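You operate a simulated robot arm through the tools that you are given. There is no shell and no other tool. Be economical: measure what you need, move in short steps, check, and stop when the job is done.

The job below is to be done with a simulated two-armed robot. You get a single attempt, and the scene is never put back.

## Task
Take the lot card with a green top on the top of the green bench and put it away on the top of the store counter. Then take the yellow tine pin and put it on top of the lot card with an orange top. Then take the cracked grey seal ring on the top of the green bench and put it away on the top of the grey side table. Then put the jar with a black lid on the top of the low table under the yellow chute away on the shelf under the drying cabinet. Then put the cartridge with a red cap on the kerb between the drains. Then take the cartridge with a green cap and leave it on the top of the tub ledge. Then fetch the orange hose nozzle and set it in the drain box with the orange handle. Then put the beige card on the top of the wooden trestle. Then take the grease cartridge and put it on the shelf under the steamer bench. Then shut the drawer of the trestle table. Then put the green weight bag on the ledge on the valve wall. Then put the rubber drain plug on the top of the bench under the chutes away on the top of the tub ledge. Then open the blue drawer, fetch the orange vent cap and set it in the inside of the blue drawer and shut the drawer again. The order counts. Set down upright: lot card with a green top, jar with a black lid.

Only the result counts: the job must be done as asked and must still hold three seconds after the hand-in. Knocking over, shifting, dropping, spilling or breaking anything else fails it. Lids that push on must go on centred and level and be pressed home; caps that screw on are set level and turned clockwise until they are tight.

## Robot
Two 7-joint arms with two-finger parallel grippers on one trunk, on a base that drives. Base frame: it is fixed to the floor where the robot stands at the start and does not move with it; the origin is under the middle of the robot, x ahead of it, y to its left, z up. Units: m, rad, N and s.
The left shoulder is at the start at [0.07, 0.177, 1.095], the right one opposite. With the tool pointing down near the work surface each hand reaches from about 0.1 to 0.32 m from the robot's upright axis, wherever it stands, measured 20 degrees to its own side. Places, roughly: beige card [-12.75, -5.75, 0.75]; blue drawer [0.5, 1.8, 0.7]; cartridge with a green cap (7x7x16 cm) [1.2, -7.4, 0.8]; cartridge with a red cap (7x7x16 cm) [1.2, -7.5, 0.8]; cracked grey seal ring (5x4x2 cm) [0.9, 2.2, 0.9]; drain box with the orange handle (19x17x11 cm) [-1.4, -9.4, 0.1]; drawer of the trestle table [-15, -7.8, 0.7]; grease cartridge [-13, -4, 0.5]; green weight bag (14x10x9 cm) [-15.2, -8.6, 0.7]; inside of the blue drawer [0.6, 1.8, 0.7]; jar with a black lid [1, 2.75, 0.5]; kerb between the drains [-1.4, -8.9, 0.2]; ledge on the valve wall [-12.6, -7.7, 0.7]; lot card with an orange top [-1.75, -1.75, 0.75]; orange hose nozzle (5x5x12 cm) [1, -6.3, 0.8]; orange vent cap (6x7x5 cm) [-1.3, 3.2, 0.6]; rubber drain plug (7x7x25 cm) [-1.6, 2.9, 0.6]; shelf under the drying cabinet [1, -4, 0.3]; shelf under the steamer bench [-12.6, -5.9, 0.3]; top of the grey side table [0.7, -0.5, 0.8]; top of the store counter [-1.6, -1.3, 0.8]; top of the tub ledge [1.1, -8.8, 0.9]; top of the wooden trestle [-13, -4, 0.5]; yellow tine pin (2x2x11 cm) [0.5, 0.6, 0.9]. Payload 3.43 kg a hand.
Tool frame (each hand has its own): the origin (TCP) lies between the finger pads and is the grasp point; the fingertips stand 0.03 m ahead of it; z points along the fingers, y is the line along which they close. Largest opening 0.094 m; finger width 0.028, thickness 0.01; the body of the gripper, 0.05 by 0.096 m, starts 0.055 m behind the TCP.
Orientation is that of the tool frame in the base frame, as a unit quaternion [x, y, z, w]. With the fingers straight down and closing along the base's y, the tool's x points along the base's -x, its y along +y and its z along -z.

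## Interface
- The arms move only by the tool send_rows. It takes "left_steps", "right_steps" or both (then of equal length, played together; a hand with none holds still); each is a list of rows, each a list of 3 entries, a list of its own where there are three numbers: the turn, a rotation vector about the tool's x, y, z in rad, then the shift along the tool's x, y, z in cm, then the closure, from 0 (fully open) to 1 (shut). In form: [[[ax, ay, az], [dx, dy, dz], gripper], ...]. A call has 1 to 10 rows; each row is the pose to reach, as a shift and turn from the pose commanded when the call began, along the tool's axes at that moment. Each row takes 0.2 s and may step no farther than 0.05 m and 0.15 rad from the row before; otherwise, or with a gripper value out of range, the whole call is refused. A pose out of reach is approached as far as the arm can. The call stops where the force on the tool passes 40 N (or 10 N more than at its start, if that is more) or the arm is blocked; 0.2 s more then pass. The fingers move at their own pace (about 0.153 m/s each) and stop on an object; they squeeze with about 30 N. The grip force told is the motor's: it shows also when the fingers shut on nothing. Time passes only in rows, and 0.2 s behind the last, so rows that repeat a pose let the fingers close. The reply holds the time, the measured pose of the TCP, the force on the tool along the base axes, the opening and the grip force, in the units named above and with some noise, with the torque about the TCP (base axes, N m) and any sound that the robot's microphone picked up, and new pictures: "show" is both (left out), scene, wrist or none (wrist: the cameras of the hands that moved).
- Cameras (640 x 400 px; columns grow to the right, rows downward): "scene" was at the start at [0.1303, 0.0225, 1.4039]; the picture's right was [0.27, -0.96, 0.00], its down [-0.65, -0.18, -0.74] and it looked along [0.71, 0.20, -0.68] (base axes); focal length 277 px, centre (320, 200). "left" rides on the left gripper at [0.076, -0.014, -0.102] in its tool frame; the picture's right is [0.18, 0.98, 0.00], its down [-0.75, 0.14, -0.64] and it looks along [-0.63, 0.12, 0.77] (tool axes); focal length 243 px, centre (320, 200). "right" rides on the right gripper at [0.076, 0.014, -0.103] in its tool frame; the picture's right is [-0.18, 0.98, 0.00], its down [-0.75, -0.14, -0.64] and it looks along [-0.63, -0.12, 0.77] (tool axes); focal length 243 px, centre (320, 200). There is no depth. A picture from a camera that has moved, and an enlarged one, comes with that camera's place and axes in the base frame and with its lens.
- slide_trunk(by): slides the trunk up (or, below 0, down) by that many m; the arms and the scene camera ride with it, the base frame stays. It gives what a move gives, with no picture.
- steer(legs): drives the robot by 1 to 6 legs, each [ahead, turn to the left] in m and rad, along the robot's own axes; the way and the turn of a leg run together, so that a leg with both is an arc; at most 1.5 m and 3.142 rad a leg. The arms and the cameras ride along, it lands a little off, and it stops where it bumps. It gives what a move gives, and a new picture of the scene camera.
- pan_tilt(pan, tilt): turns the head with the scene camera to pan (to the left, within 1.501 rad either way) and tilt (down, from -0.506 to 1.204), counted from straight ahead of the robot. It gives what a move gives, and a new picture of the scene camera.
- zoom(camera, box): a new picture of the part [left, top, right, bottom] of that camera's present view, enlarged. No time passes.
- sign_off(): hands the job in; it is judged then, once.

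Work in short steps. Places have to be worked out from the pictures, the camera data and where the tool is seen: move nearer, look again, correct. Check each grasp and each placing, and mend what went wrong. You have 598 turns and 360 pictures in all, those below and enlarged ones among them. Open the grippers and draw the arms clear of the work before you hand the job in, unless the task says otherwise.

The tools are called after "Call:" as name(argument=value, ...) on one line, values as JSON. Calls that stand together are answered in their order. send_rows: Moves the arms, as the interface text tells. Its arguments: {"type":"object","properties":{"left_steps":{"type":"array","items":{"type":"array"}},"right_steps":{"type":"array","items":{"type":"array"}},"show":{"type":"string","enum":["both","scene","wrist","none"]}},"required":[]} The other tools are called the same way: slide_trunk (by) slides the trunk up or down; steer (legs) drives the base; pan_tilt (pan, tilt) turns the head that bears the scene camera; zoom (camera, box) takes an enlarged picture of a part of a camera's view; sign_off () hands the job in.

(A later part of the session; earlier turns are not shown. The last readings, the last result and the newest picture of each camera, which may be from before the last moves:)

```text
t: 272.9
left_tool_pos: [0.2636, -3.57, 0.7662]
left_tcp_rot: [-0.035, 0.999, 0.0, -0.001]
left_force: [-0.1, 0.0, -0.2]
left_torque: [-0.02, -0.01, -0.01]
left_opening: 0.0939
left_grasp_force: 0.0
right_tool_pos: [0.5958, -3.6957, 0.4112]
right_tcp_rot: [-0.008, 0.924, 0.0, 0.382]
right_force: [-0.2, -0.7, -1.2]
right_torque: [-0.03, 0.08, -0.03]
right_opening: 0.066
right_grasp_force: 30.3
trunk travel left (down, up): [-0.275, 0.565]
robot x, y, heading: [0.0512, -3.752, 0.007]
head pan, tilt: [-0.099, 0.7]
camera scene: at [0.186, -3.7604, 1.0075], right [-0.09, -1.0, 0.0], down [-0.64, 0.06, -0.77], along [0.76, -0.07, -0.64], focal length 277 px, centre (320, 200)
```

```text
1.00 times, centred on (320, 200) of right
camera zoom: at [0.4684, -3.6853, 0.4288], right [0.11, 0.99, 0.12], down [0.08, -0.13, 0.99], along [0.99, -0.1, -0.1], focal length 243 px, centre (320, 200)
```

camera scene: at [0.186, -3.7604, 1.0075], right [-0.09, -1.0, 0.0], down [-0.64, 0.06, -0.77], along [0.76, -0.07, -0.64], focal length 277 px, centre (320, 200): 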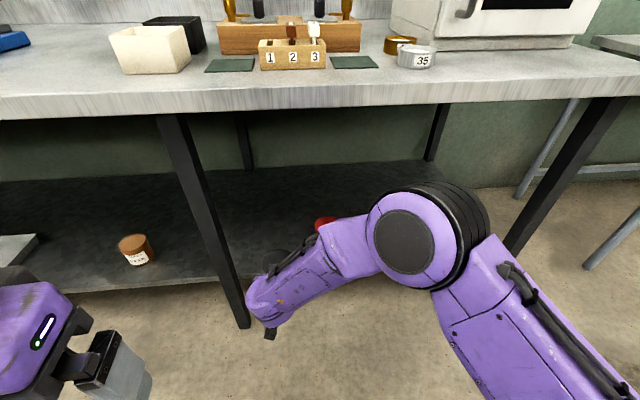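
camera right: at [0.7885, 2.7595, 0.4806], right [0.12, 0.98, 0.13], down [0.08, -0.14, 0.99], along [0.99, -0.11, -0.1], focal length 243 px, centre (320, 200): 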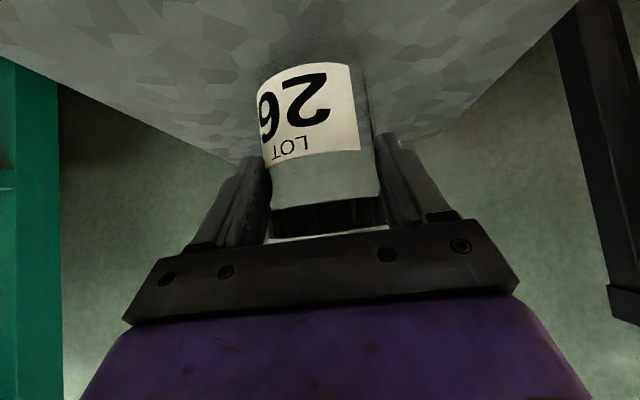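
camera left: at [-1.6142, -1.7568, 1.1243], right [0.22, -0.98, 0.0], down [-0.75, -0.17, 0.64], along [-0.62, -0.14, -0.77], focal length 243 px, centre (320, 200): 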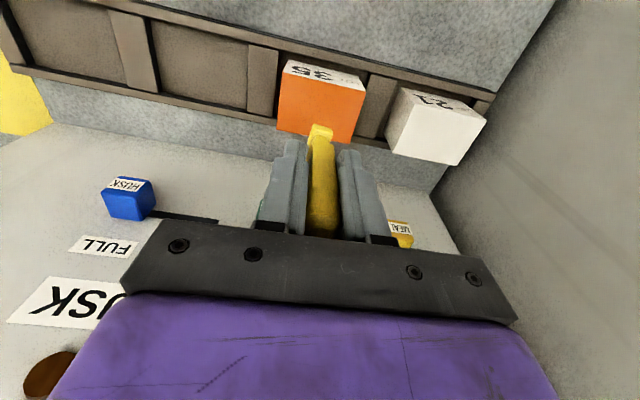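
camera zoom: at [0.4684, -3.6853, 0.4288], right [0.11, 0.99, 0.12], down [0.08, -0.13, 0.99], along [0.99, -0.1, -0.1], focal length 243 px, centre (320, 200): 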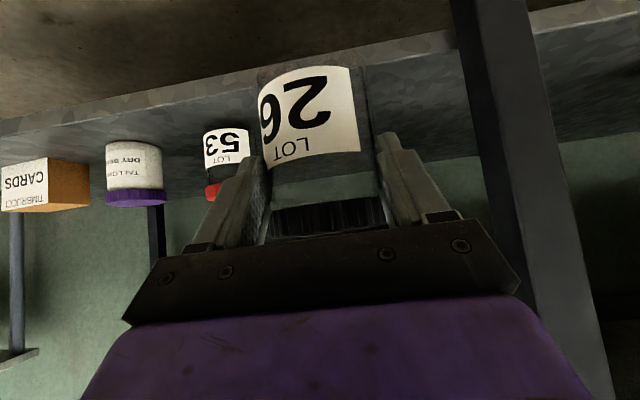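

Shelf is at z≈0.305 and the path is clear. Roll 10 cm forward, then extend the arm 9 cm.

Call:
steer(legs=[[0.1, 0]])

Call:
send_rows(right_steps=[[[0, 0, 0], [-2, 0.2, 2], 1], [[0, 0, 0], [-4, 0.5, 4], 1], [[0, 0, 0], [-6.4, 0.8, 6.4], 1], [[0, 0, 0], [-6.4, 0.8, 6.4], 1]], show="both")

```text
t: 274.1
left_tool_pos: [0.3647, -3.5684, 0.7654]
left_tcp_rot: [-0.036, 0.999, 0.0, 0.0]
left_force: [0.5, -0.6, 0.6]
left_torque: [-0.01, -0.01, 0.02]
left_opening: 0.094
left_grasp_force: 0.1
right_tool_pos: [0.6943, -3.6948, 0.4106]
right_tcp_rot: [-0.01, 0.925, 0.001, 0.381]
right_force: [0.7, 0.0, -1.9]
right_torque: [0.01, 0.1, 0.0]
right_opening: 0.0661
right_grasp_force: 30.2
trunk travel left (down, up): [-0.275, 0.565]
robot x, y, heading: [0.1468, -3.7502, 0.013]
head pan, tilt: [-0.099, 0.7]
camera scene: at [0.2869, -3.7591, 1.0073], right [-0.09, -1.0, 0.0], down [-0.64, 0.06, -0.76], along [0.76, -0.07, -0.64], focal length 277 px, centre (320, 200)
```

scene: 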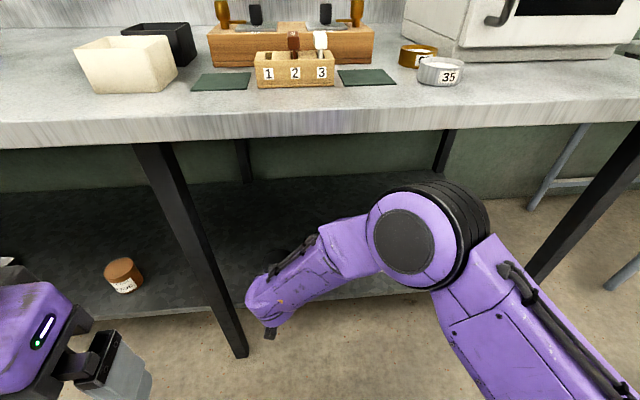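

```text
t: 275.1
left_tool_pos: [0.364, -3.57, 0.766]
left_tcp_rot: [-0.036, 0.999, 0.0, 0.0]
left_force: [0.3, 0.4, -0.1]
left_torque: [-0.02, -0.02, 0.01]
left_opening: 0.0939
left_grasp_force: 0.0
right_tool_pos: [0.7869, -3.6857, 0.411]
right_tcp_rot: [-0.009, 0.924, 0.001, 0.382]
right_force: [-0.1, -0.8, -2.4]
right_torque: [0.02, 0.08, -0.01]
right_opening: 0.0659
right_grasp_force: 30.0
trunk travel left (down, up): [-0.275, 0.565]
robot x, y, heading: [0.1535, -3.7502, 0.012]
head pan, tilt: [-0.099, 0.7]
camera scene: at [0.2864, -3.7591, 1.0074], right [-0.09, -1.0, 0.0], down [-0.64, 0.06, -0.76], along [0.76, -0.07, -0.64], focal length 277 px, centre (320, 200)
camera right: at [0.6602, -3.6746, 0.4295], right [0.11, 0.99, 0.12], down [0.08, -0.13, 0.99], along [0.99, -0.1, -0.1], focal length 243 px, centre (320, 200)
```

scene: 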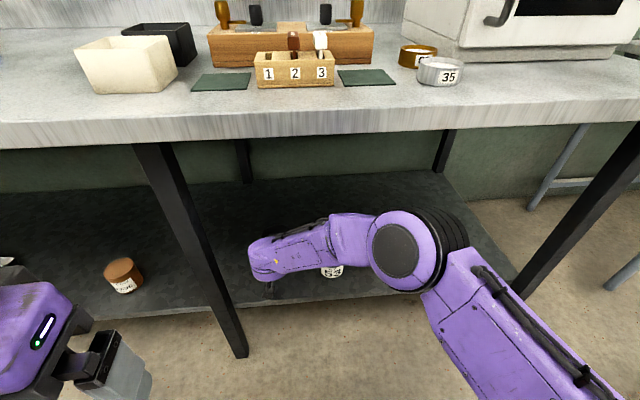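
right: 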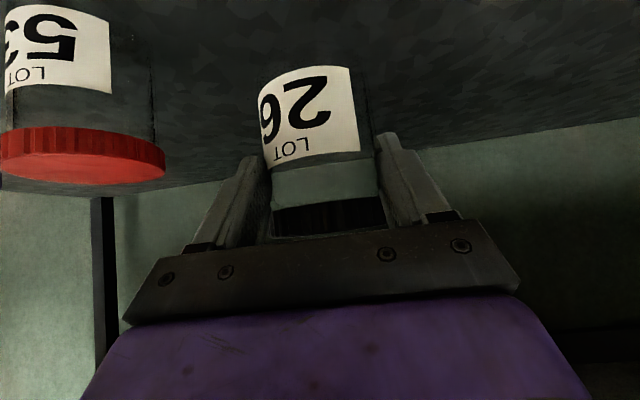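

Shift 2.5 cm left for clearance from jar 53, then lower in small steps.

Call:
send_rows(right_steps=[[[0, 0, 0], [0, 1.3, 0], 1], [[0, 0, 0], [0, 2.5, 0], 1], [[0, 0, 0], [1.2, 2.5, 1.2], 1], [[0, 0, 0], [2.4, 2.5, 2.4], 1], [[0, 0, 0], [3.2, 2.5, 3.2], 1], [[0, 0, 0], [3.7, 2.5, 3.7], 1], [[0, 0, 0], [4.1, 2.5, 4.1], 1], [[0, 0, 0], [4.5, 2.5, 4.5], 1], [[0, 0, 0], [4.9, 2.5, 4.9], 1], [[0, 0, 0], [5.3, 2.5, 5.3], 1]], show="wrist")

```text
t: 277.2
left_tool_pos: [0.3626, -3.5682, 0.7666]
left_tcp_rot: [-0.036, 0.999, -0.001, 0.002]
left_force: [0.1, -0.1, -0.2]
left_torque: [-0.01, 0.01, 0.01]
left_opening: 0.0941
left_grasp_force: 0.0
right_tool_pos: [0.7856, -3.6603, 0.34]
right_tcp_rot: [-0.01, 0.923, 0.002, 0.384]
right_force: [3.0, 2.0, 20.7]
right_torque: [0.37, -0.58, 0.08]
right_opening: 0.0666
right_grasp_force: 30.3
trunk travel left (down, up): [-0.275, 0.565]
robot x, y, heading: [0.1519, -3.7514, 0.012]
head pan, tilt: [-0.099, 0.7]
camera right: at [0.6588, -3.6493, 0.356], right [0.11, 0.99, 0.13], down [0.08, -0.14, 0.99], along [0.99, -0.1, -0.09], focal length 243 px, centre (320, 200)
```

right: 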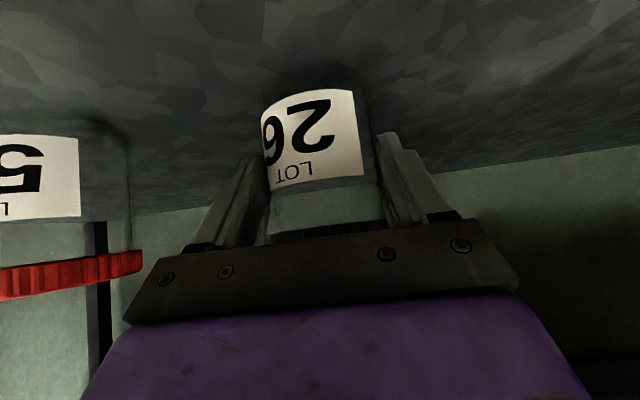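

Contact made. Release and retreat up-and-back along the tool axis.

Call:
send_rows(right_steps=[[[0, 0, 0], [0, 0, -0.1], 0.2], [[0, 0, 0], [0, 0, -0.1], 0], [[0, 0, 0], [0, 0, -0.1], 0], [[0, 0, 0], [1, 0, -3], 0], [[0, 0, 0], [3, 0, -6.5], 0], [[0, 0, 0], [6, 0, -10], 0], [[0, 0, 0], [9.5, 0, -13.5], 0], [[0, 0, 0], [12, 0, -17], 0]], show="both")

```text
t: 279.1
left_tool_pos: [0.3638, -3.5686, 0.765]
left_tcp_rot: [-0.036, 0.999, 0.0, 0.0]
left_force: [-0.7, 0.2, -0.5]
left_torque: [0.01, 0.02, -0.04]
left_opening: 0.094
left_grasp_force: 0.0
right_tool_pos: [0.5787, -3.6637, 0.373]
right_tcp_rot: [-0.01, 0.924, 0.001, 0.383]
right_force: [0.6, -0.6, -0.7]
right_torque: [-0.02, 0.0, -0.02]
right_opening: 0.0941
right_grasp_force: 0.3
trunk travel left (down, up): [-0.275, 0.565]
robot x, y, heading: [0.1513, -3.7558, 0.008]
head pan, tilt: [-0.099, 0.7]
camera scene: at [0.286, -3.7592, 1.0075], right [-0.09, -1.0, 0.0], down [-0.64, 0.06, -0.76], along [0.76, -0.07, -0.64], focal length 277 px, centre (320, 200)
camera right: at [0.4513, -3.6525, 0.39], right [0.11, 0.99, 0.12], down [0.08, -0.13, 0.99], along [0.99, -0.1, -0.1], focal length 243 px, centre (320, 200)
```

scene: 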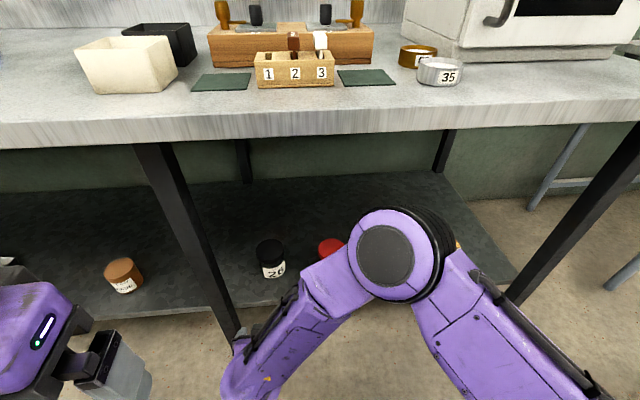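
right: 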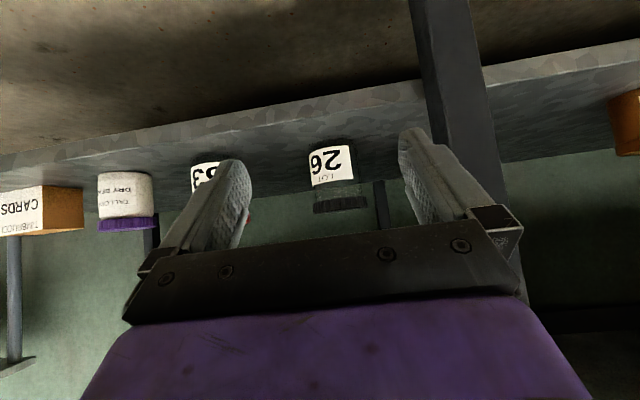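

Jar 26 stands on the shelf. I back out, raise the trunk and level the hand.

Call:
steer(legs=[[-0.55, 0]])

Call:
slide_trunk(by=0.4)

Call:
send_rows(right_steps=[[[0, 0.15, 0], [2, -2, -1], 0], [[0, 0.3, 0], [4, -4, -2], 0], [[0, 0.45, 0], [5, -6, -4], 0], [[0, 0.6, 0], [5, -8, -7], 0], [[0, 0.75, 0], [4, -10, -10], 0], [[0, 0.78, 0], [2, -10, -14], 0], [[0, 0.78, 0], [0, -10, -18], 0]], show="none")

Call:
steer(legs=[[0, -1.57], [1.5, 0], [1.2, 0]])

Call:
pan_tilt(pan=0.9, tilt=0.4)

```text
t: 282.2
left_tool_pos: [-0.1838, -3.5753, 0.7664]
left_tcp_rot: [-0.041, 0.999, 0.0, 0.0]
left_force: [-0.7, -0.2, 0.1]
left_torque: [-0.02, 0.02, 0.02]
left_opening: 0.0942
left_grasp_force: 0.1
right_tool_pos: [0.0311, -3.6671, 0.3725]
right_tcp_rot: [-0.015, 0.924, 0.003, 0.381]
right_force: [0.2, 0.1, 0.4]
right_torque: [0.01, 0.01, 0.01]
right_opening: 0.094
right_grasp_force: 0.0
trunk travel left (down, up): [-0.275, 0.565]
robot x, y, heading: [-0.3968, -3.7631, 0.023]
head pan, tilt: [-0.099, 0.7]
camera scene: at [-0.2606, -3.7665, 1.0075], right [-0.08, -1.0, 0.0], down [-0.64, 0.05, -0.77], along [0.76, -0.06, -0.64], focal length 277 px, centre (320, 200)
```

scene: 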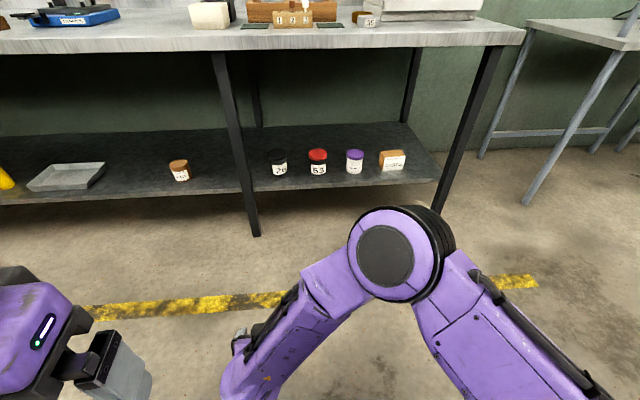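

```text
t: 286.0
left_tool_pos: [-0.1846, -3.5748, 1.1655]
left_tcp_rot: [-0.041, 0.999, 0.0, 0.001]
left_force: [-0.1, 0.3, -0.8]
left_torque: [-0.01, 0.02, -0.02]
left_opening: 0.094
left_grasp_force: 0.0
right_tool_pos: [0.0316, -3.6674, 0.772]
right_tcp_rot: [-0.014, 0.924, 0.003, 0.382]
right_force: [-0.1, 0.5, -1.1]
right_torque: [0.01, -0.03, 0.01]
right_opening: 0.0938
right_grasp_force: 0.0
trunk travel left (down, up): [-0.675, 0.165]
robot x, y, heading: [-0.3965, -3.7605, 0.018]
head pan, tilt: [-0.099, 0.7]
```

```text
t: 287.6
left_tool_pos: [-0.1851, -3.5752, 1.1662]
left_tcp_rot: [-0.041, 0.999, 0.0, 0.001]
left_force: [-1.4, 0.1, 0.6]
left_torque: [-0.03, 0.02, 0.02]
left_opening: 0.0939
left_grasp_force: 0.0
right_tool_pos: [-0.0953, -3.7678, 0.8984]
right_tcp_rot: [-0.016, 1.0, -0.002, 0.001]
right_force: [0.0, 0.3, 0.0]
right_torque: [0.0, -0.05, 0.03]
right_opening: 0.0939
right_grasp_force: 0.0
trunk travel left (down, up): [-0.675, 0.165]
robot x, y, heading: [-0.3947, -3.7622, 0.023]
head pan, tilt: [-0.099, 0.7]
```

```text
t: 304.6
left_tool_pos: [-0.0827, -6.6905, 1.1663]
left_tcp_rot: [0.67, 0.743, 0.0, 0.0]
left_force: [0.0, -0.3, 0.7]
left_torque: [-0.01, 0.02, 0.01]
left_opening: 0.0941
left_grasp_force: 0.1
right_tool_pos: [-0.2746, -6.783, 0.8991]
right_tcp_rot: [0.689, 0.725, -0.003, -0.001]
right_force: [-0.9, -0.4, -0.2]
right_torque: [-0.02, -0.01, 0.02]
right_opening: 0.0938
right_grasp_force: 0.0
trunk travel left (down, up): [-0.675, 0.165]
robot x, y, heading: [-0.2702, -6.48, -1.53]
head pan, tilt: [-0.099, 0.7]
camera scene: at [-0.2756, -6.6175, 1.4075], right [-1.0, 0.06, 0.0], down [0.04, 0.64, -0.76], along [-0.04, -0.76, -0.64], focal length 277 px, centre (320, 200)
```

scene: 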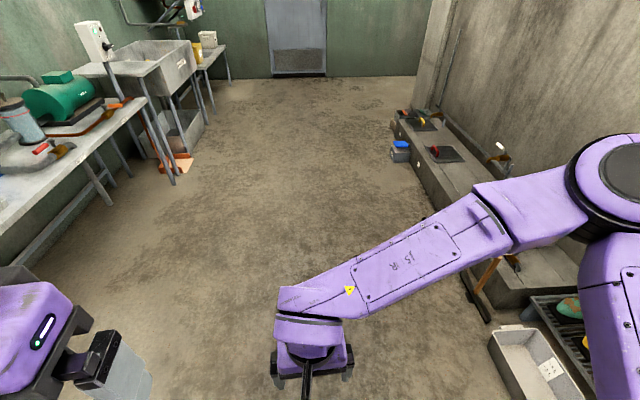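

```text
t: 305.9
left_tool_pos: [-0.0828, -6.6899, 1.1656]
left_tcp_rot: [0.669, 0.743, 0.0, 0.0]
left_force: [0.3, 1.4, 1.0]
left_torque: [-0.01, -0.03, 0.0]
left_opening: 0.0945
left_grasp_force: 0.0
right_tool_pos: [-0.2735, -6.7819, 0.8983]
right_tcp_rot: [0.689, 0.725, -0.003, 0.0]
right_force: [-0.4, -0.3, 0.9]
right_torque: [0.01, 0.0, 0.01]
right_opening: 0.0939
right_grasp_force: 0.0
trunk travel left (down, up): [-0.675, 0.165]
robot x, y, heading: [-0.2738, -6.4825, -1.532]
head pan, tilt: [0.901, 0.4]
camera scene: at [-0.1959, -6.5872, 1.4343], right [-0.59, -0.81, 0.0], down [-0.32, 0.23, -0.92], along [0.74, -0.54, -0.39], focal length 277 px, centre (320, 200)
```

scene: 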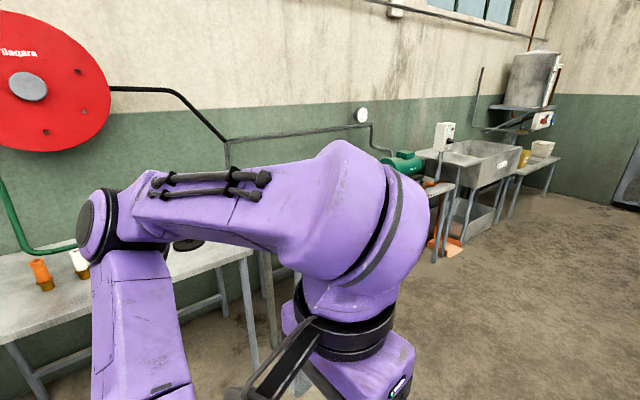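

Pump table, tub and kerbs are visible. I go to y≈-7.4 and face the pump table.

Call:
steer(legs=[[0.92, -0.04], [0, 1.57]])

Call:
pan_tilt(pan=0.0, tilt=0.5)

```text
t: 314.7
left_tool_pos: [-0.0363, -7.2172, 1.1663]
left_tcp_rot: [-0.065, 0.998, -0.001, 0.0]
left_force: [0.0, 0.3, -0.6]
left_torque: [0.0, -0.02, 0.01]
left_opening: 0.094
left_grasp_force: 0.1
right_tool_pos: [0.0647, -7.4056, 0.9]
right_tcp_rot: [-0.039, 0.999, -0.003, 0.002]
right_force: [0.2, -0.2, -0.3]
right_torque: [-0.01, -0.03, 0.01]
right_opening: 0.094
right_grasp_force: 0.0
trunk travel left (down, up): [-0.675, 0.165]
robot x, y, heading: [-0.237, -7.4132, 0.07]
head pan, tilt: [0.901, 0.4]
camera scene: at [-0.1351, -7.3329, 1.4343], right [0.82, -0.57, 0.0], down [-0.22, -0.32, -0.92], along [0.52, 0.76, -0.39], focal length 277 px, centre (320, 200)
```

scene: 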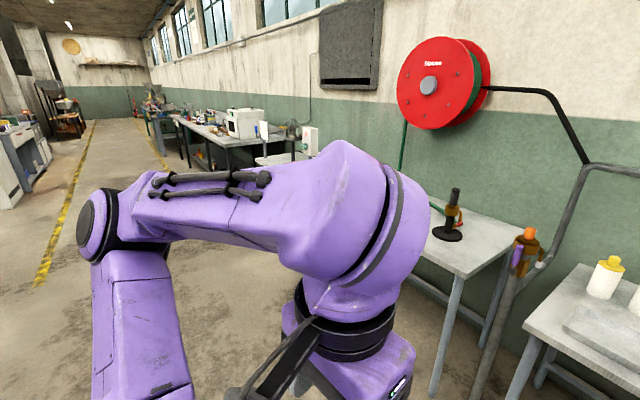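

```text
t: 315.9
left_tool_pos: [-0.0357, -7.2175, 1.1651]
left_tcp_rot: [-0.065, 0.998, 0.0, 0.0]
left_force: [-0.6, 1.3, -0.5]
left_torque: [0.0, 0.0, -0.03]
left_opening: 0.0942
left_grasp_force: 0.1
right_tool_pos: [0.0642, -7.4048, 0.8994]
right_tcp_rot: [-0.038, 0.999, -0.003, 0.002]
right_force: [-0.7, 1.2, 0.0]
right_torque: [0.02, -0.02, -0.02]
right_opening: 0.0941
right_grasp_force: 0.0
trunk travel left (down, up): [-0.675, 0.165]
robot x, y, heading: [-0.2381, -7.413, 0.073]
head pan, tilt: [0.0, 0.499]
camera scene: at [-0.0968, -7.403, 1.4252], right [0.07, -1.0, 0.0], down [-0.48, -0.03, -0.88], along [0.88, 0.06, -0.48], focal length 277 px, centre (320, 200)
```

scene: 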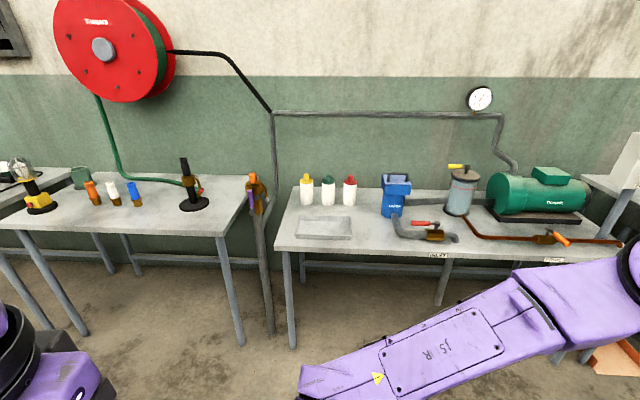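

Three cartridges (yellow, green, red caps) stand at the back of the table. Zooming to measure.

Call:
zoom(camera="scene", box=[270, 160, 430, 260])

```text
4.00 times, centred on (350, 210) of scene
camera zoom: at [-0.0968, -7.403, 1.4252], right [0.07, -1.0, 0.0], down [-0.48, -0.03, -0.88], along [0.88, 0.06, -0.48], focal length 1108 px, centre (200, 160)
```

zoom: 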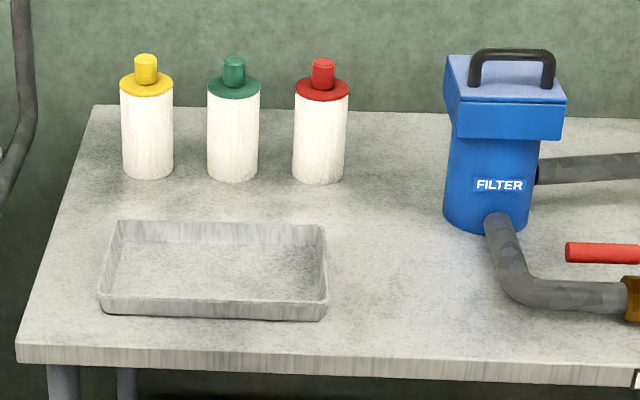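

Red-cap cartridge: ≈(1.22, -7.47), flange top z≈0.815, table z≈0.695 with front edge x≈0.84. I drive up to the table.

Call:
steer(legs=[[0, 0.035], [0.72, 0], [0, -0.105]])

Call:
pan_tilt(pan=-0.1, tilt=0.65)

```text
t: 320.7
left_tool_pos: [0.6904, -7.1591, 1.1658]
left_tcp_rot: [-0.029, 1.0, 0.0, 0.0]
left_force: [-0.3, 0.3, -0.7]
left_torque: [0.01, -0.05, 0.02]
left_opening: 0.0942
left_grasp_force: 0.1
right_tool_pos: [0.7752, -7.3531, 0.8991]
right_tcp_rot: [-0.003, 1.0, -0.003, 0.001]
right_force: [0.1, -0.1, -0.5]
right_torque: [0.01, -0.01, 0.04]
right_opening: 0.0939
right_grasp_force: 0.0
trunk travel left (down, up): [-0.675, 0.165]
robot x, y, heading: [0.4756, -7.3366, -0.003]
head pan, tilt: [0.0, 0.499]
camera scene: at [0.6158, -7.3391, 1.4252], right [0.0, -1.0, 0.0], down [-0.48, 0.0, -0.88], along [0.88, 0.0, -0.48], focal length 277 px, centre (320, 200)
```

scene: 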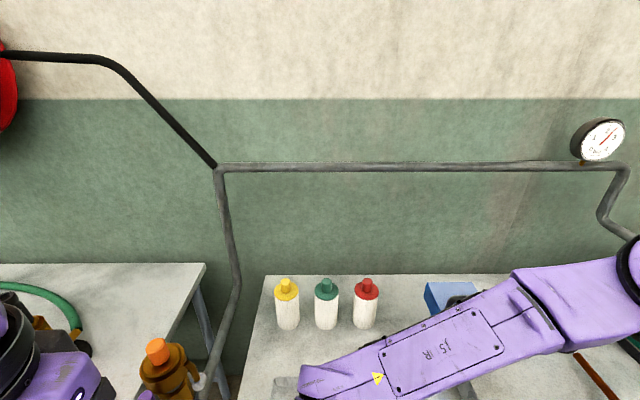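

```text
t: 321.4
left_tool_pos: [0.6901, -7.1593, 1.1655]
left_tcp_rot: [-0.028, 1.0, 0.001, 0.001]
left_force: [0.3, -0.4, 0.2]
left_torque: [0.01, 0.02, -0.01]
left_opening: 0.0939
left_grasp_force: 0.0
right_tool_pos: [0.7763, -7.353, 0.8993]
right_tcp_rot: [-0.003, 1.0, -0.003, 0.001]
right_force: [-0.1, 0.2, 0.0]
right_torque: [0.0, 0.0, 0.01]
right_opening: 0.094
right_grasp_force: 0.0
trunk travel left (down, up): [-0.675, 0.165]
robot x, y, heading: [0.4734, -7.3423, -0.002]
head pan, tilt: [-0.099, 0.649]
camera scene: at [0.6114, -7.3487, 1.4118], right [-0.1, -0.99, 0.0], down [-0.6, 0.06, -0.8], along [0.79, -0.08, -0.6], focal length 277 px, centre (320, 200)
```

scene: 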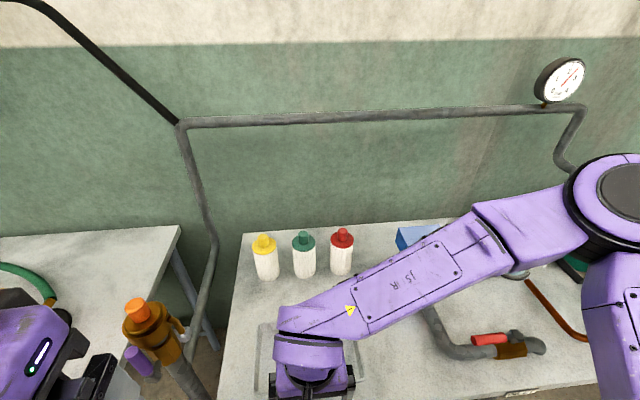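

I bring the right hand over the red cap, tilted slightly forward for reach.

Call:
send_rows(right_steps=[[[0, 0, 0], [-3, -1.5, -3], 0], [[0, 0, 0], [-6, -3, -6], 0], [[0, -0.05, 0], [-10, -4.5, -8], 0], [[0, -0.1, 0], [-14, -6, -8], 0], [[0, -0.15, 0], [-18, -7.5, -8], 0], [[0, -0.2, 0], [-22, -9, -8], 0], [[0, -0.25, 0], [-26, -10.5, -8], 0], [[0, -0.3, 0], [-30, -12, -8], 0], [[0, -0.3, 0], [-30, -12, -8], 0]], show="wrist")

```text
t: 323.4
left_tool_pos: [0.6898, -7.1589, 1.1669]
left_tcp_rot: [-0.028, 1.0, 0.0, 0.0]
left_force: [0.2, 0.1, -1.5]
left_torque: [0.02, 0.01, 0.01]
left_opening: 0.0939
left_grasp_force: 0.1
right_tool_pos: [1.0773, -7.472, 0.9829]
right_tcp_rot: [-0.003, 0.988, -0.002, 0.152]
right_force: [-0.1, 0.0, -0.3]
right_torque: [0.03, -0.01, -0.01]
right_opening: 0.0939
right_grasp_force: 0.1
trunk travel left (down, up): [-0.675, 0.165]
robot x, y, heading: [0.4722, -7.3372, -0.001]
head pan, tilt: [-0.099, 0.649]
camera right: at [0.9745, -7.4596, 1.057], right [0.17, 0.98, 0.05], down [0.53, -0.13, 0.84], along [0.83, -0.12, -0.54], focal length 243 px, centre (320, 200)
```

right: 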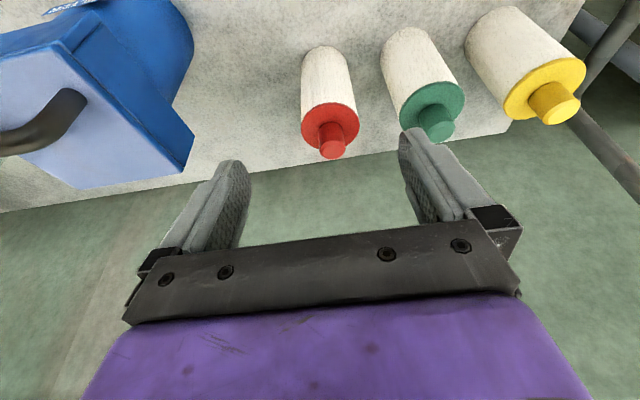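

Red cap knob: centre ≈(1.185, -7.472), flange z≈0.80, knob top ≈0.857. I'll grip the knob from above; descend.

Call:
send_rows(right_steps=[[[0, 0, 0], [-2, 0, 4], 0], [[0, 0, 0], [-4, 0, 8], 0], [[0, 0, 0], [-5.7, 0, 12], 0], [[0, 0, 0], [-5.7, 0, 15.5], 0], [[0, 0, 0], [-5.7, 0, 16.7], 0], [[0, 0, 0], [-5.7, 0, 16.7], 0]], show="wrist")

```text
t: 324.8
left_tool_pos: [0.6897, -7.1587, 1.1662]
left_tcp_rot: [-0.03, 1.0, -0.001, 0.0]
left_force: [-0.5, -0.7, 0.7]
left_torque: [0.04, 0.03, -0.01]
left_opening: 0.0941
left_grasp_force: 0.1
right_tool_pos: [1.1807, -7.4712, 0.839]
right_tcp_rot: [-0.003, 0.989, -0.003, 0.15]
right_force: [0.0, -0.7, -0.4]
right_torque: [0.06, 0.02, 0.03]
right_opening: 0.0941
right_grasp_force: 0.0
trunk travel left (down, up): [-0.675, 0.165]
robot x, y, heading: [0.4732, -7.3375, -0.001]
head pan, tilt: [-0.099, 0.649]
camera right: at [1.0773, -7.4582, 0.9125], right [0.17, 0.98, 0.05], down [0.53, -0.13, 0.84], along [0.83, -0.12, -0.54], focal length 243 px, centre (320, 200)
```

right: 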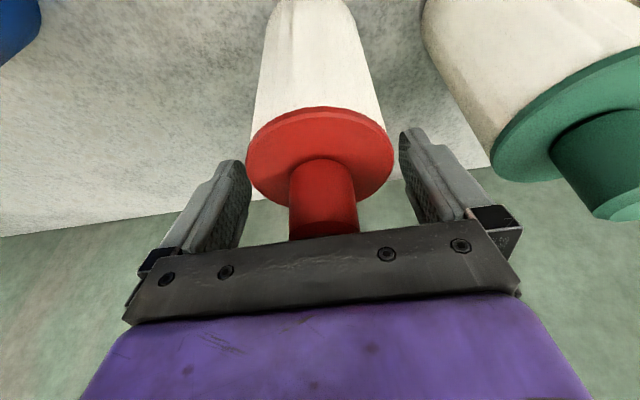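

Call:
send_rows(right_steps=[[[0, 0, 0], [0, 0, 0], 0.5], [[0, 0, 0], [0, 0, 0], 1], [[0, 0, 0], [0, 0, 0], 1], [[0, 0, 0], [0, 0, 0], 1], [[0, 0, 0], [-0.6, 0, -2], 1], [[0, 0, 0], [-1.2, 0, -4], 1], [[0, 0, 0], [-2.4, 0, -8], 1], [[0, 0, 0], [-3, 0, -11], 1], [[0, 0, 0], [-1, 0, -14], 1]], show="both")

```text
t: 326.8
left_tool_pos: [0.6883, -7.16, 1.1669]
left_tcp_rot: [-0.029, 1.0, 0.0, 0.001]
left_force: [0.5, 0.2, -0.7]
left_torque: [0.05, 0.0, 0.02]
left_opening: 0.0941
left_grasp_force: 0.1
right_tool_pos: [1.147, -7.4713, 0.9768]
right_tcp_rot: [-0.003, 0.988, -0.002, 0.153]
right_force: [0.1, -0.9, -1.9]
right_torque: [0.04, -0.09, -0.01]
right_opening: 0.0678
right_grasp_force: 29.3
trunk travel left (down, up): [-0.675, 0.165]
robot x, y, heading: [0.4767, -7.3374, 0.002]
head pan, tilt: [-0.099, 0.649]
camera scene: at [0.6094, -7.3496, 1.412], right [-0.1, -0.99, 0.0], down [-0.6, 0.06, -0.8], along [0.79, -0.08, -0.6], focal length 277 px, centre (320, 200)
camera right: at [1.044, -7.4585, 1.0493], right [0.17, 0.98, 0.05], down [0.53, -0.14, 0.84], along [0.83, -0.12, -0.54], focal length 243 px, centre (320, 200)
```

scene: 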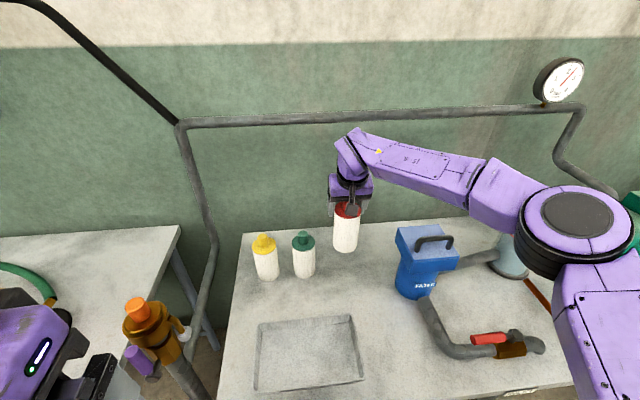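
right: 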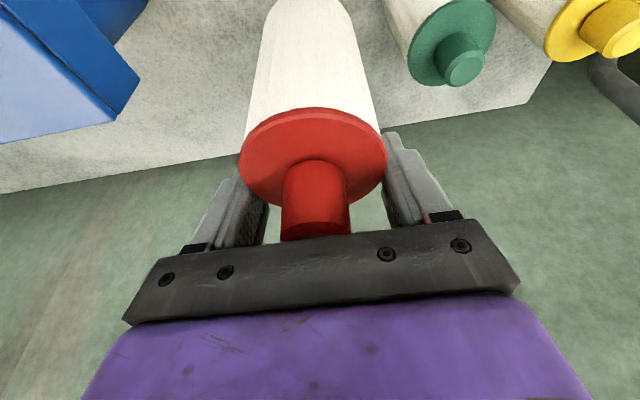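

It holds the cartridge by its flange/upper body (68 mm). I retract, back off and head for the kerb at (-1.4, -8.9).

Call:
send_rows(right_steps=[[[0, 0, 0], [4, 0.5, -2.2], 1], [[0, 0, 0], [8, 1, -4.4], 1], [[0, 0, 0], [12, 2, -6], 1], [[0, 0, 0], [16, 3, -7.5], 1], [[0, 0, 0], [20, 4, -9], 1], [[0, 0, 0], [24, 5, -10], 1], [[0, 0, 0], [28, 6, -11], 1], [[0, 0, 0], [32, 7, -12], 1]], show="none")

Call:
steer(legs=[[-0.75, 0], [0, -1.57], [1.5, 0], [0, -1.57]])

Call:
pan_tilt(pan=0.3, tilt=0.7)

```text
t: 328.6
left_tool_pos: [0.6885, -7.1572, 1.1666]
left_tcp_rot: [-0.028, 1.0, 0.0, -0.001]
left_force: [0.0, 0.2, -0.2]
left_torque: [0.02, -0.02, 0.0]
left_opening: 0.0938
left_grasp_force: 0.1
right_tool_pos: [0.8054, -7.4019, 0.9938]
right_tcp_rot: [-0.003, 0.988, -0.002, 0.153]
right_force: [0.1, -0.1, -2.1]
right_torque: [-0.02, -0.06, 0.0]
right_opening: 0.0677
right_grasp_force: 29.8
trunk travel left (down, up): [-0.675, 0.165]
robot x, y, heading: [0.4716, -7.3398, -0.002]
head pan, tilt: [-0.099, 0.649]
```

```text
t: 347.3
left_tool_pos: [-0.5163, -8.9884, 1.1655]
left_tcp_rot: [0.999, 0.033, -0.001, 0.0]
left_force: [-0.3, -0.3, 0.1]
left_torque: [0.03, 0.02, 0.02]
left_opening: 0.094
left_grasp_force: 0.0
right_tool_pos: [-0.6345, -8.7469, 0.9927]
right_tcp_rot: [0.988, 0.008, -0.152, -0.001]
right_force: [0.3, 0.5, -1.9]
right_torque: [0.01, 0.03, -0.03]
right_opening: 0.0682
right_grasp_force: 29.6
trunk travel left (down, up): [-0.675, 0.165]
robot x, y, heading: [-0.3031, -8.8063, -3.137]
head pan, tilt: [-0.099, 0.649]
camera scene: at [-0.4389, -8.7993, 1.4118], right [0.09, 1.0, 0.0], down [0.6, -0.06, -0.8], along [-0.79, 0.07, -0.6], focal length 277 px, centre (320, 200)
```

scene: 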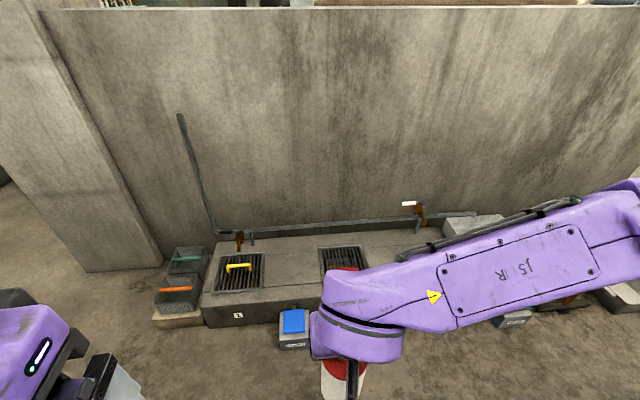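

```text
t: 348.1
left_tool_pos: [-0.5159, -8.9883, 1.1661]
left_tcp_rot: [0.999, 0.033, 0.0, -0.001]
left_force: [-0.8, -0.9, -0.4]
left_torque: [0.02, -0.02, -0.01]
left_opening: 0.0938
left_grasp_force: 0.0
right_tool_pos: [-0.6331, -8.7471, 0.9925]
right_tcp_rot: [0.988, 0.008, -0.151, -0.001]
right_force: [0.0, 0.0, -2.7]
right_torque: [-0.01, 0.0, 0.02]
right_opening: 0.0682
right_grasp_force: 30.2
trunk travel left (down, up): [-0.675, 0.165]
robot x, y, heading: [-0.3013, -8.8064, -3.133]
head pan, tilt: [0.3, 0.7]
camera scene: at [-0.4335, -8.833, 1.4075], right [-0.3, 0.95, 0.0], down [0.61, 0.19, -0.76], along [-0.73, -0.23, -0.64], focal length 277 px, centre (320, 200)
```

scene: 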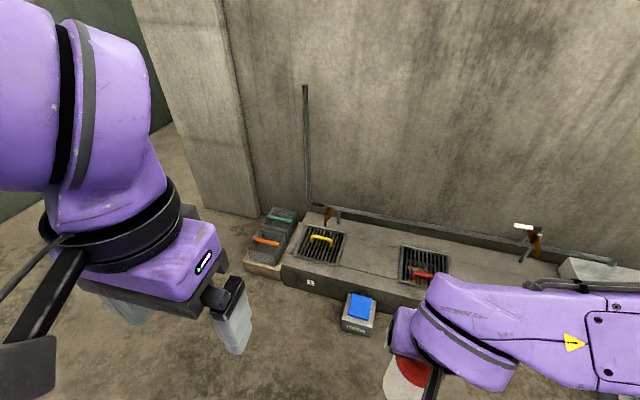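

Kerb strip between drains 1 and 2 is at ≈(-1.44, -8.85); a blue box stands on the floor before it at x≈-1.15. I lower the trunk, then approach to x≈-0.75.

Call:
slide_trunk(by=-0.55)

Call:
steer(legs=[[0.43, 0]])

Call:
send_rows(right_steps=[[[0, 0, 0], [-3.5, 2, 1], 1], [[0, 0, 0], [-7, 4, 2], 1], [[0, 0, 0], [-10.5, 6, 3], 1], [[0, 0, 0], [-14, 8, 4], 1], [[0, 0, 0], [-17.5, 9, 5], 1], [[0, 0, 0], [-21, 10, 6], 1]], show="both")

```text
refused: -0.55 is not a number from -0.4 to 0.4
```

```text
t: 350.8
left_tool_pos: [-0.9478, -8.9882, 1.1658]
left_tcp_rot: [0.999, 0.032, 0.0, 0.001]
left_force: [-0.1, -0.7, -0.5]
left_torque: [0.01, 0.0, -0.02]
left_opening: 0.0942
left_grasp_force: 0.1
right_tool_pos: [-1.0651, -8.7465, 0.9929]
right_tcp_rot: [0.988, 0.005, -0.151, -0.001]
right_force: [0.7, -0.4, -2.0]
right_torque: [0.01, 0.01, -0.01]
right_opening: 0.068
right_grasp_force: 29.7
trunk travel left (down, up): [-0.675, 0.165]
robot x, y, heading: [-0.7306, -8.8092, -3.139]
head pan, tilt: [0.3, 0.7]
camera scene: at [-0.8643, -8.834, 1.4075], right [-0.3, 0.95, 0.0], down [0.62, 0.19, -0.76], along [-0.73, -0.23, -0.64], focal length 277 px, centre (320, 200)
```

scene: 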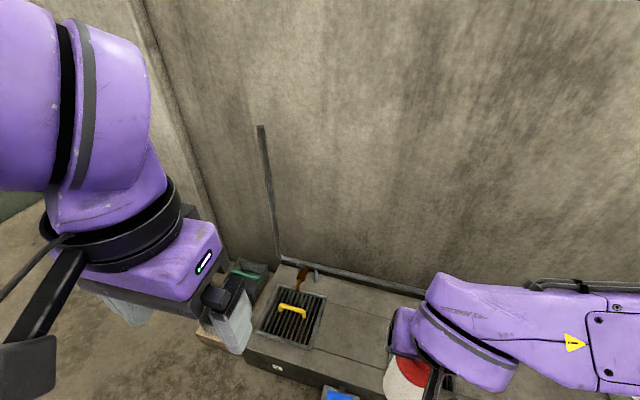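

```text
t: 352.2
left_tool_pos: [-0.9491, -8.9909, 1.1657]
left_tcp_rot: [1.0, 0.031, 0.002, 0.001]
left_force: [-0.2, 0.4, 0.1]
left_torque: [0.03, -0.02, -0.01]
left_opening: 0.0941
left_grasp_force: 0.0
right_tool_pos: [-1.2815, -8.8502, 0.9961]
right_tcp_rot: [0.988, 0.006, -0.151, -0.002]
right_force: [0.3, 0.0, -2.5]
right_torque: [0.01, 0.03, -0.01]
right_opening: 0.0681
right_grasp_force: 29.9
trunk travel left (down, up): [-0.675, 0.165]
robot x, y, heading: [-0.7321, -8.8103, -3.135]
head pan, tilt: [0.3, 0.7]
camera scene: at [-0.8661, -8.8354, 1.4073], right [-0.3, 0.95, 0.0], down [0.62, 0.19, -0.76], along [-0.73, -0.23, -0.65], focal length 277 px, centre (320, 200)
camera right: at [-1.1787, -8.8649, 1.0702], right [-0.17, -0.98, 0.05], down [-0.53, 0.13, 0.84], along [-0.83, 0.11, -0.54], focal length 243 px, centre (320, 200)
```

scene: 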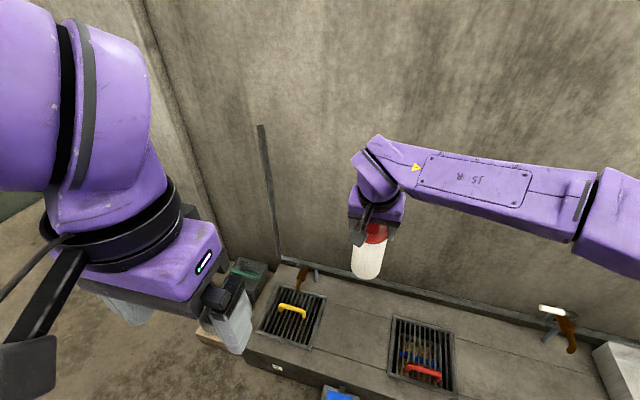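
right: 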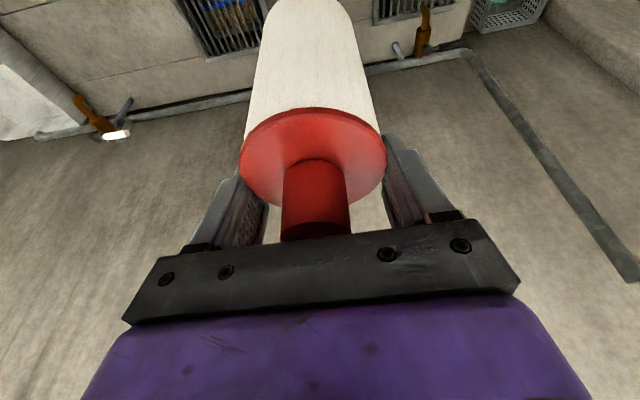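

Strip centre ≈(-1.44, -8.865). I extend over it, then lower the trunk 0.4 m.

Call:
send_rows(right_steps=[[[0, 0, 0], [-4, 0.5, 1.3], 1], [[0, 0, 0], [-8, 1, 2.6], 1], [[0, 0, 0], [-12, 1.5, 3.9], 1], [[0, 0, 0], [-14.8, 1.5, 4.7], 1], [[0, 0, 0], [-14.8, 1.5, 4.7], 1]], show="none")

Call:
slide_trunk(by=-0.4)

Call:
zoom(camera="right", box=[0, 0, 640, 400])

```text
t: 353.4
left_tool_pos: [-0.9474, -8.9895, 1.1661]
left_tcp_rot: [1.0, 0.03, -0.001, 0.0]
left_force: [0.1, -0.7, -0.7]
left_torque: [0.03, 0.0, 0.01]
left_opening: 0.094
left_grasp_force: 0.0
right_tool_pos: [-1.4062, -8.8544, 0.9994]
right_tcp_rot: [0.989, 0.006, -0.15, -0.001]
right_force: [0.6, 0.0, -2.9]
right_torque: [0.0, 0.05, -0.03]
right_opening: 0.0677
right_grasp_force: 30.4
right hand out of reach, approached as far as the arm can: row 3, 4, 5
trunk travel left (down, up): [-0.675, 0.165]
robot x, y, heading: [-0.7319, -8.8093, -3.14]
head pan, tilt: [0.3, 0.7]
```

```text
t: 357.2
left_tool_pos: [-0.9484, -8.9891, 0.7663]
left_tcp_rot: [0.999, 0.032, 0.001, 0.0]
left_force: [0.3, -0.6, -0.4]
left_torque: [-0.03, 0.0, 0.02]
left_opening: 0.0939
left_grasp_force: 0.1
right_tool_pos: [-1.4051, -8.8538, 0.6006]
right_tcp_rot: [0.989, 0.005, -0.151, -0.001]
right_force: [0.3, 0.7, -2.5]
right_torque: [-0.01, 0.04, -0.02]
right_opening: 0.068
right_grasp_force: 30.3
trunk travel left (down, up): [-0.275, 0.565]
robot x, y, heading: [-0.7318, -8.8044, -3.137]
head pan, tilt: [0.3, 0.7]
```

```text
1.00 times, centred on (320, 200) of right
camera zoom: at [-1.3016, -8.8685, 0.6735], right [-0.17, -0.98, 0.05], down [-0.53, 0.13, 0.84], along [-0.83, 0.11, -0.54], focal length 243 px, centre (320, 200)
```

zoom: 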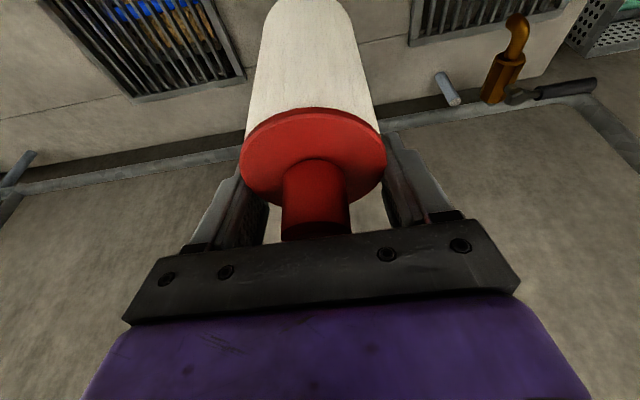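

Centred between the drains. Lower the trunk 0.22 more, then feel down with the arm.

Call:
slide_trunk(by=-0.22)

Call:
send_rows(right_steps=[[[0, 0, 0], [0.3, 0, 1], 1], [[0, 0, 0], [0.6, 0, 2], 1], [[0, 0, 0], [0.9, 0, 3], 1], [[0, 0, 0], [1.2, 0, 4], 1], [[0, 0, 0], [1.4, 0, 4.7], 1], [[0, 0, 0], [1.6, 0, 5.4], 1], [[0, 0, 0], [1.8, 0, 6.1], 1], [[0, 0, 0], [2, 0, 6.8], 1], [[0, 0, 0], [2.2, 0, 7.5], 1], [[0, 0, 0], [2.4, 0, 8.2], 1]], show="scene")

```text
t: 359.5
left_tool_pos: [-0.9475, -8.9885, 0.5464]
left_tcp_rot: [1.0, 0.031, 0.0, 0.001]
left_force: [-0.1, 0.5, 0.1]
left_torque: [0.02, 0.0, 0.02]
left_opening: 0.0939
left_grasp_force: 0.0
right_tool_pos: [-1.4057, -8.853, 0.3796]
right_tcp_rot: [0.989, 0.004, -0.151, -0.002]
right_force: [-0.3, 0.1, -2.2]
right_torque: [-0.01, 0.07, 0.02]
right_opening: 0.0682
right_grasp_force: 30.5
trunk travel left (down, up): [-0.055, 0.785]
robot x, y, heading: [-0.732, -8.8117, -3.145]
head pan, tilt: [0.3, 0.7]
```

```text
t: 361.6
left_tool_pos: [-0.9461, -8.9897, 0.5467]
left_tcp_rot: [1.0, 0.032, 0.0, 0.001]
left_force: [-0.1, -0.2, 0.3]
left_torque: [0.02, 0.01, 0.01]
left_opening: 0.094
left_grasp_force: 0.0
right_tool_pos: [-1.4082, -8.8535, 0.3111]
right_tcp_rot: [0.987, 0.004, -0.158, 0.001]
right_force: [1.8, -1.3, 20.2]
right_torque: [0.19, -0.92, -0.16]
right_opening: 0.0682
right_grasp_force: 29.8
trunk travel left (down, up): [-0.055, 0.785]
robot x, y, heading: [-0.7332, -8.8096, -3.139]
head pan, tilt: [0.3, 0.7]
stopped in row 10 (right hand): the force on the tool passed its limit (the readings are from after the stop); the commanded pose is now the measured one
camera scene: at [-0.8624, -8.8341, 0.7878], right [-0.3, 0.95, 0.0], down [0.61, 0.19, -0.77], along [-0.73, -0.23, -0.64], focal length 277 px, centre (320, 200)
```

scene: 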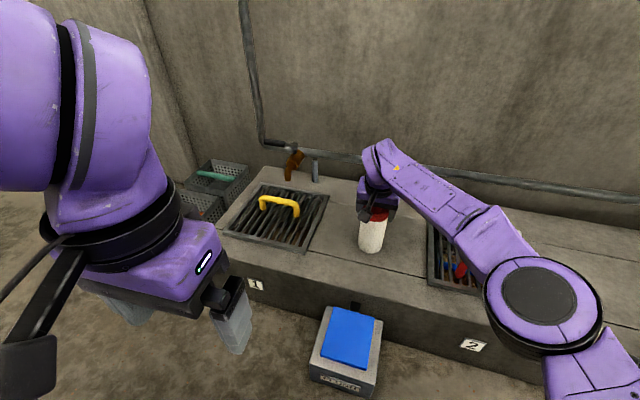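

Contact on the kerb at TCP 0.311. Release and retreat upward.

Call:
send_rows(right_steps=[[[0, 0, 0], [0, 0, -0.2], 0.35], [[0, 0, 0], [0, 0, -0.2], 0.15], [[0, 0, 0], [0, 0, -0.2], 0], [[0, 0, 0], [0, 0, -0.2], 0], [[0, 0, 0], [-0.6, 0, -3], 0], [[0, 0, 0], [-1.5, 0, -7], 0], [[0, 0, 0], [-2.4, 0, -11], 0], [[0, 0, 0], [0, 0, -14], 0], [[0, 0, 0], [4, 0, -17], 0]], show="both")

```text
t: 363.6
left_tool_pos: [-0.9475, -8.9892, 0.5461]
left_tcp_rot: [1.0, 0.031, 0.0, 0.0]
left_force: [-0.3, -0.9, 0.3]
left_torque: [0.0, 0.01, 0.0]
left_opening: 0.0941
left_grasp_force: 0.0
right_tool_pos: [-1.3161, -8.8533, 0.4553]
right_tcp_rot: [0.988, 0.004, -0.155, 0.0]
right_force: [0.5, 0.1, 0.1]
right_torque: [0.0, 0.04, -0.01]
right_opening: 0.0939
right_grasp_force: 0.0
trunk travel left (down, up): [-0.055, 0.785]
robot x, y, heading: [-0.7367, -8.8086, -3.139]
head pan, tilt: [0.3, 0.7]
camera scene: at [-0.8645, -8.8342, 0.7874], right [-0.3, 0.95, 0.0], down [0.62, 0.19, -0.76], along [-0.73, -0.23, -0.64], focal length 277 px, centre (320, 200)
camera right: at [-1.212, -8.8679, 0.5277], right [-0.17, -0.98, 0.05], down [-0.52, 0.14, 0.84], along [-0.84, 0.11, -0.54], focal length 243 px, centre (320, 200)
```

scene: 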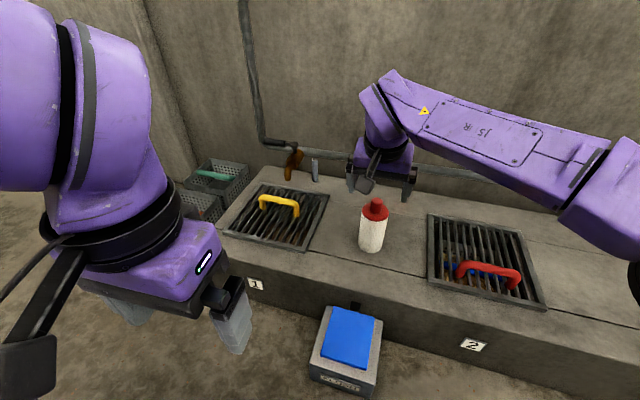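
right: 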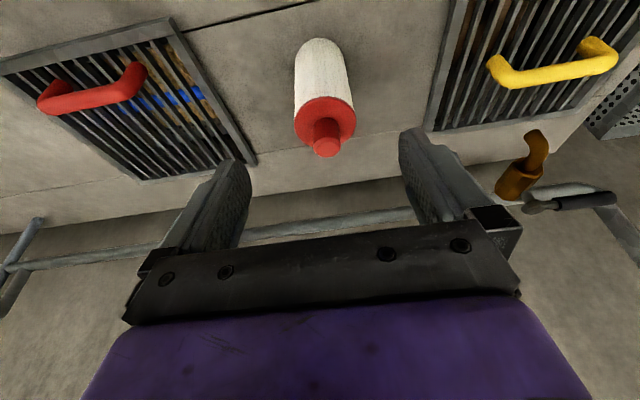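

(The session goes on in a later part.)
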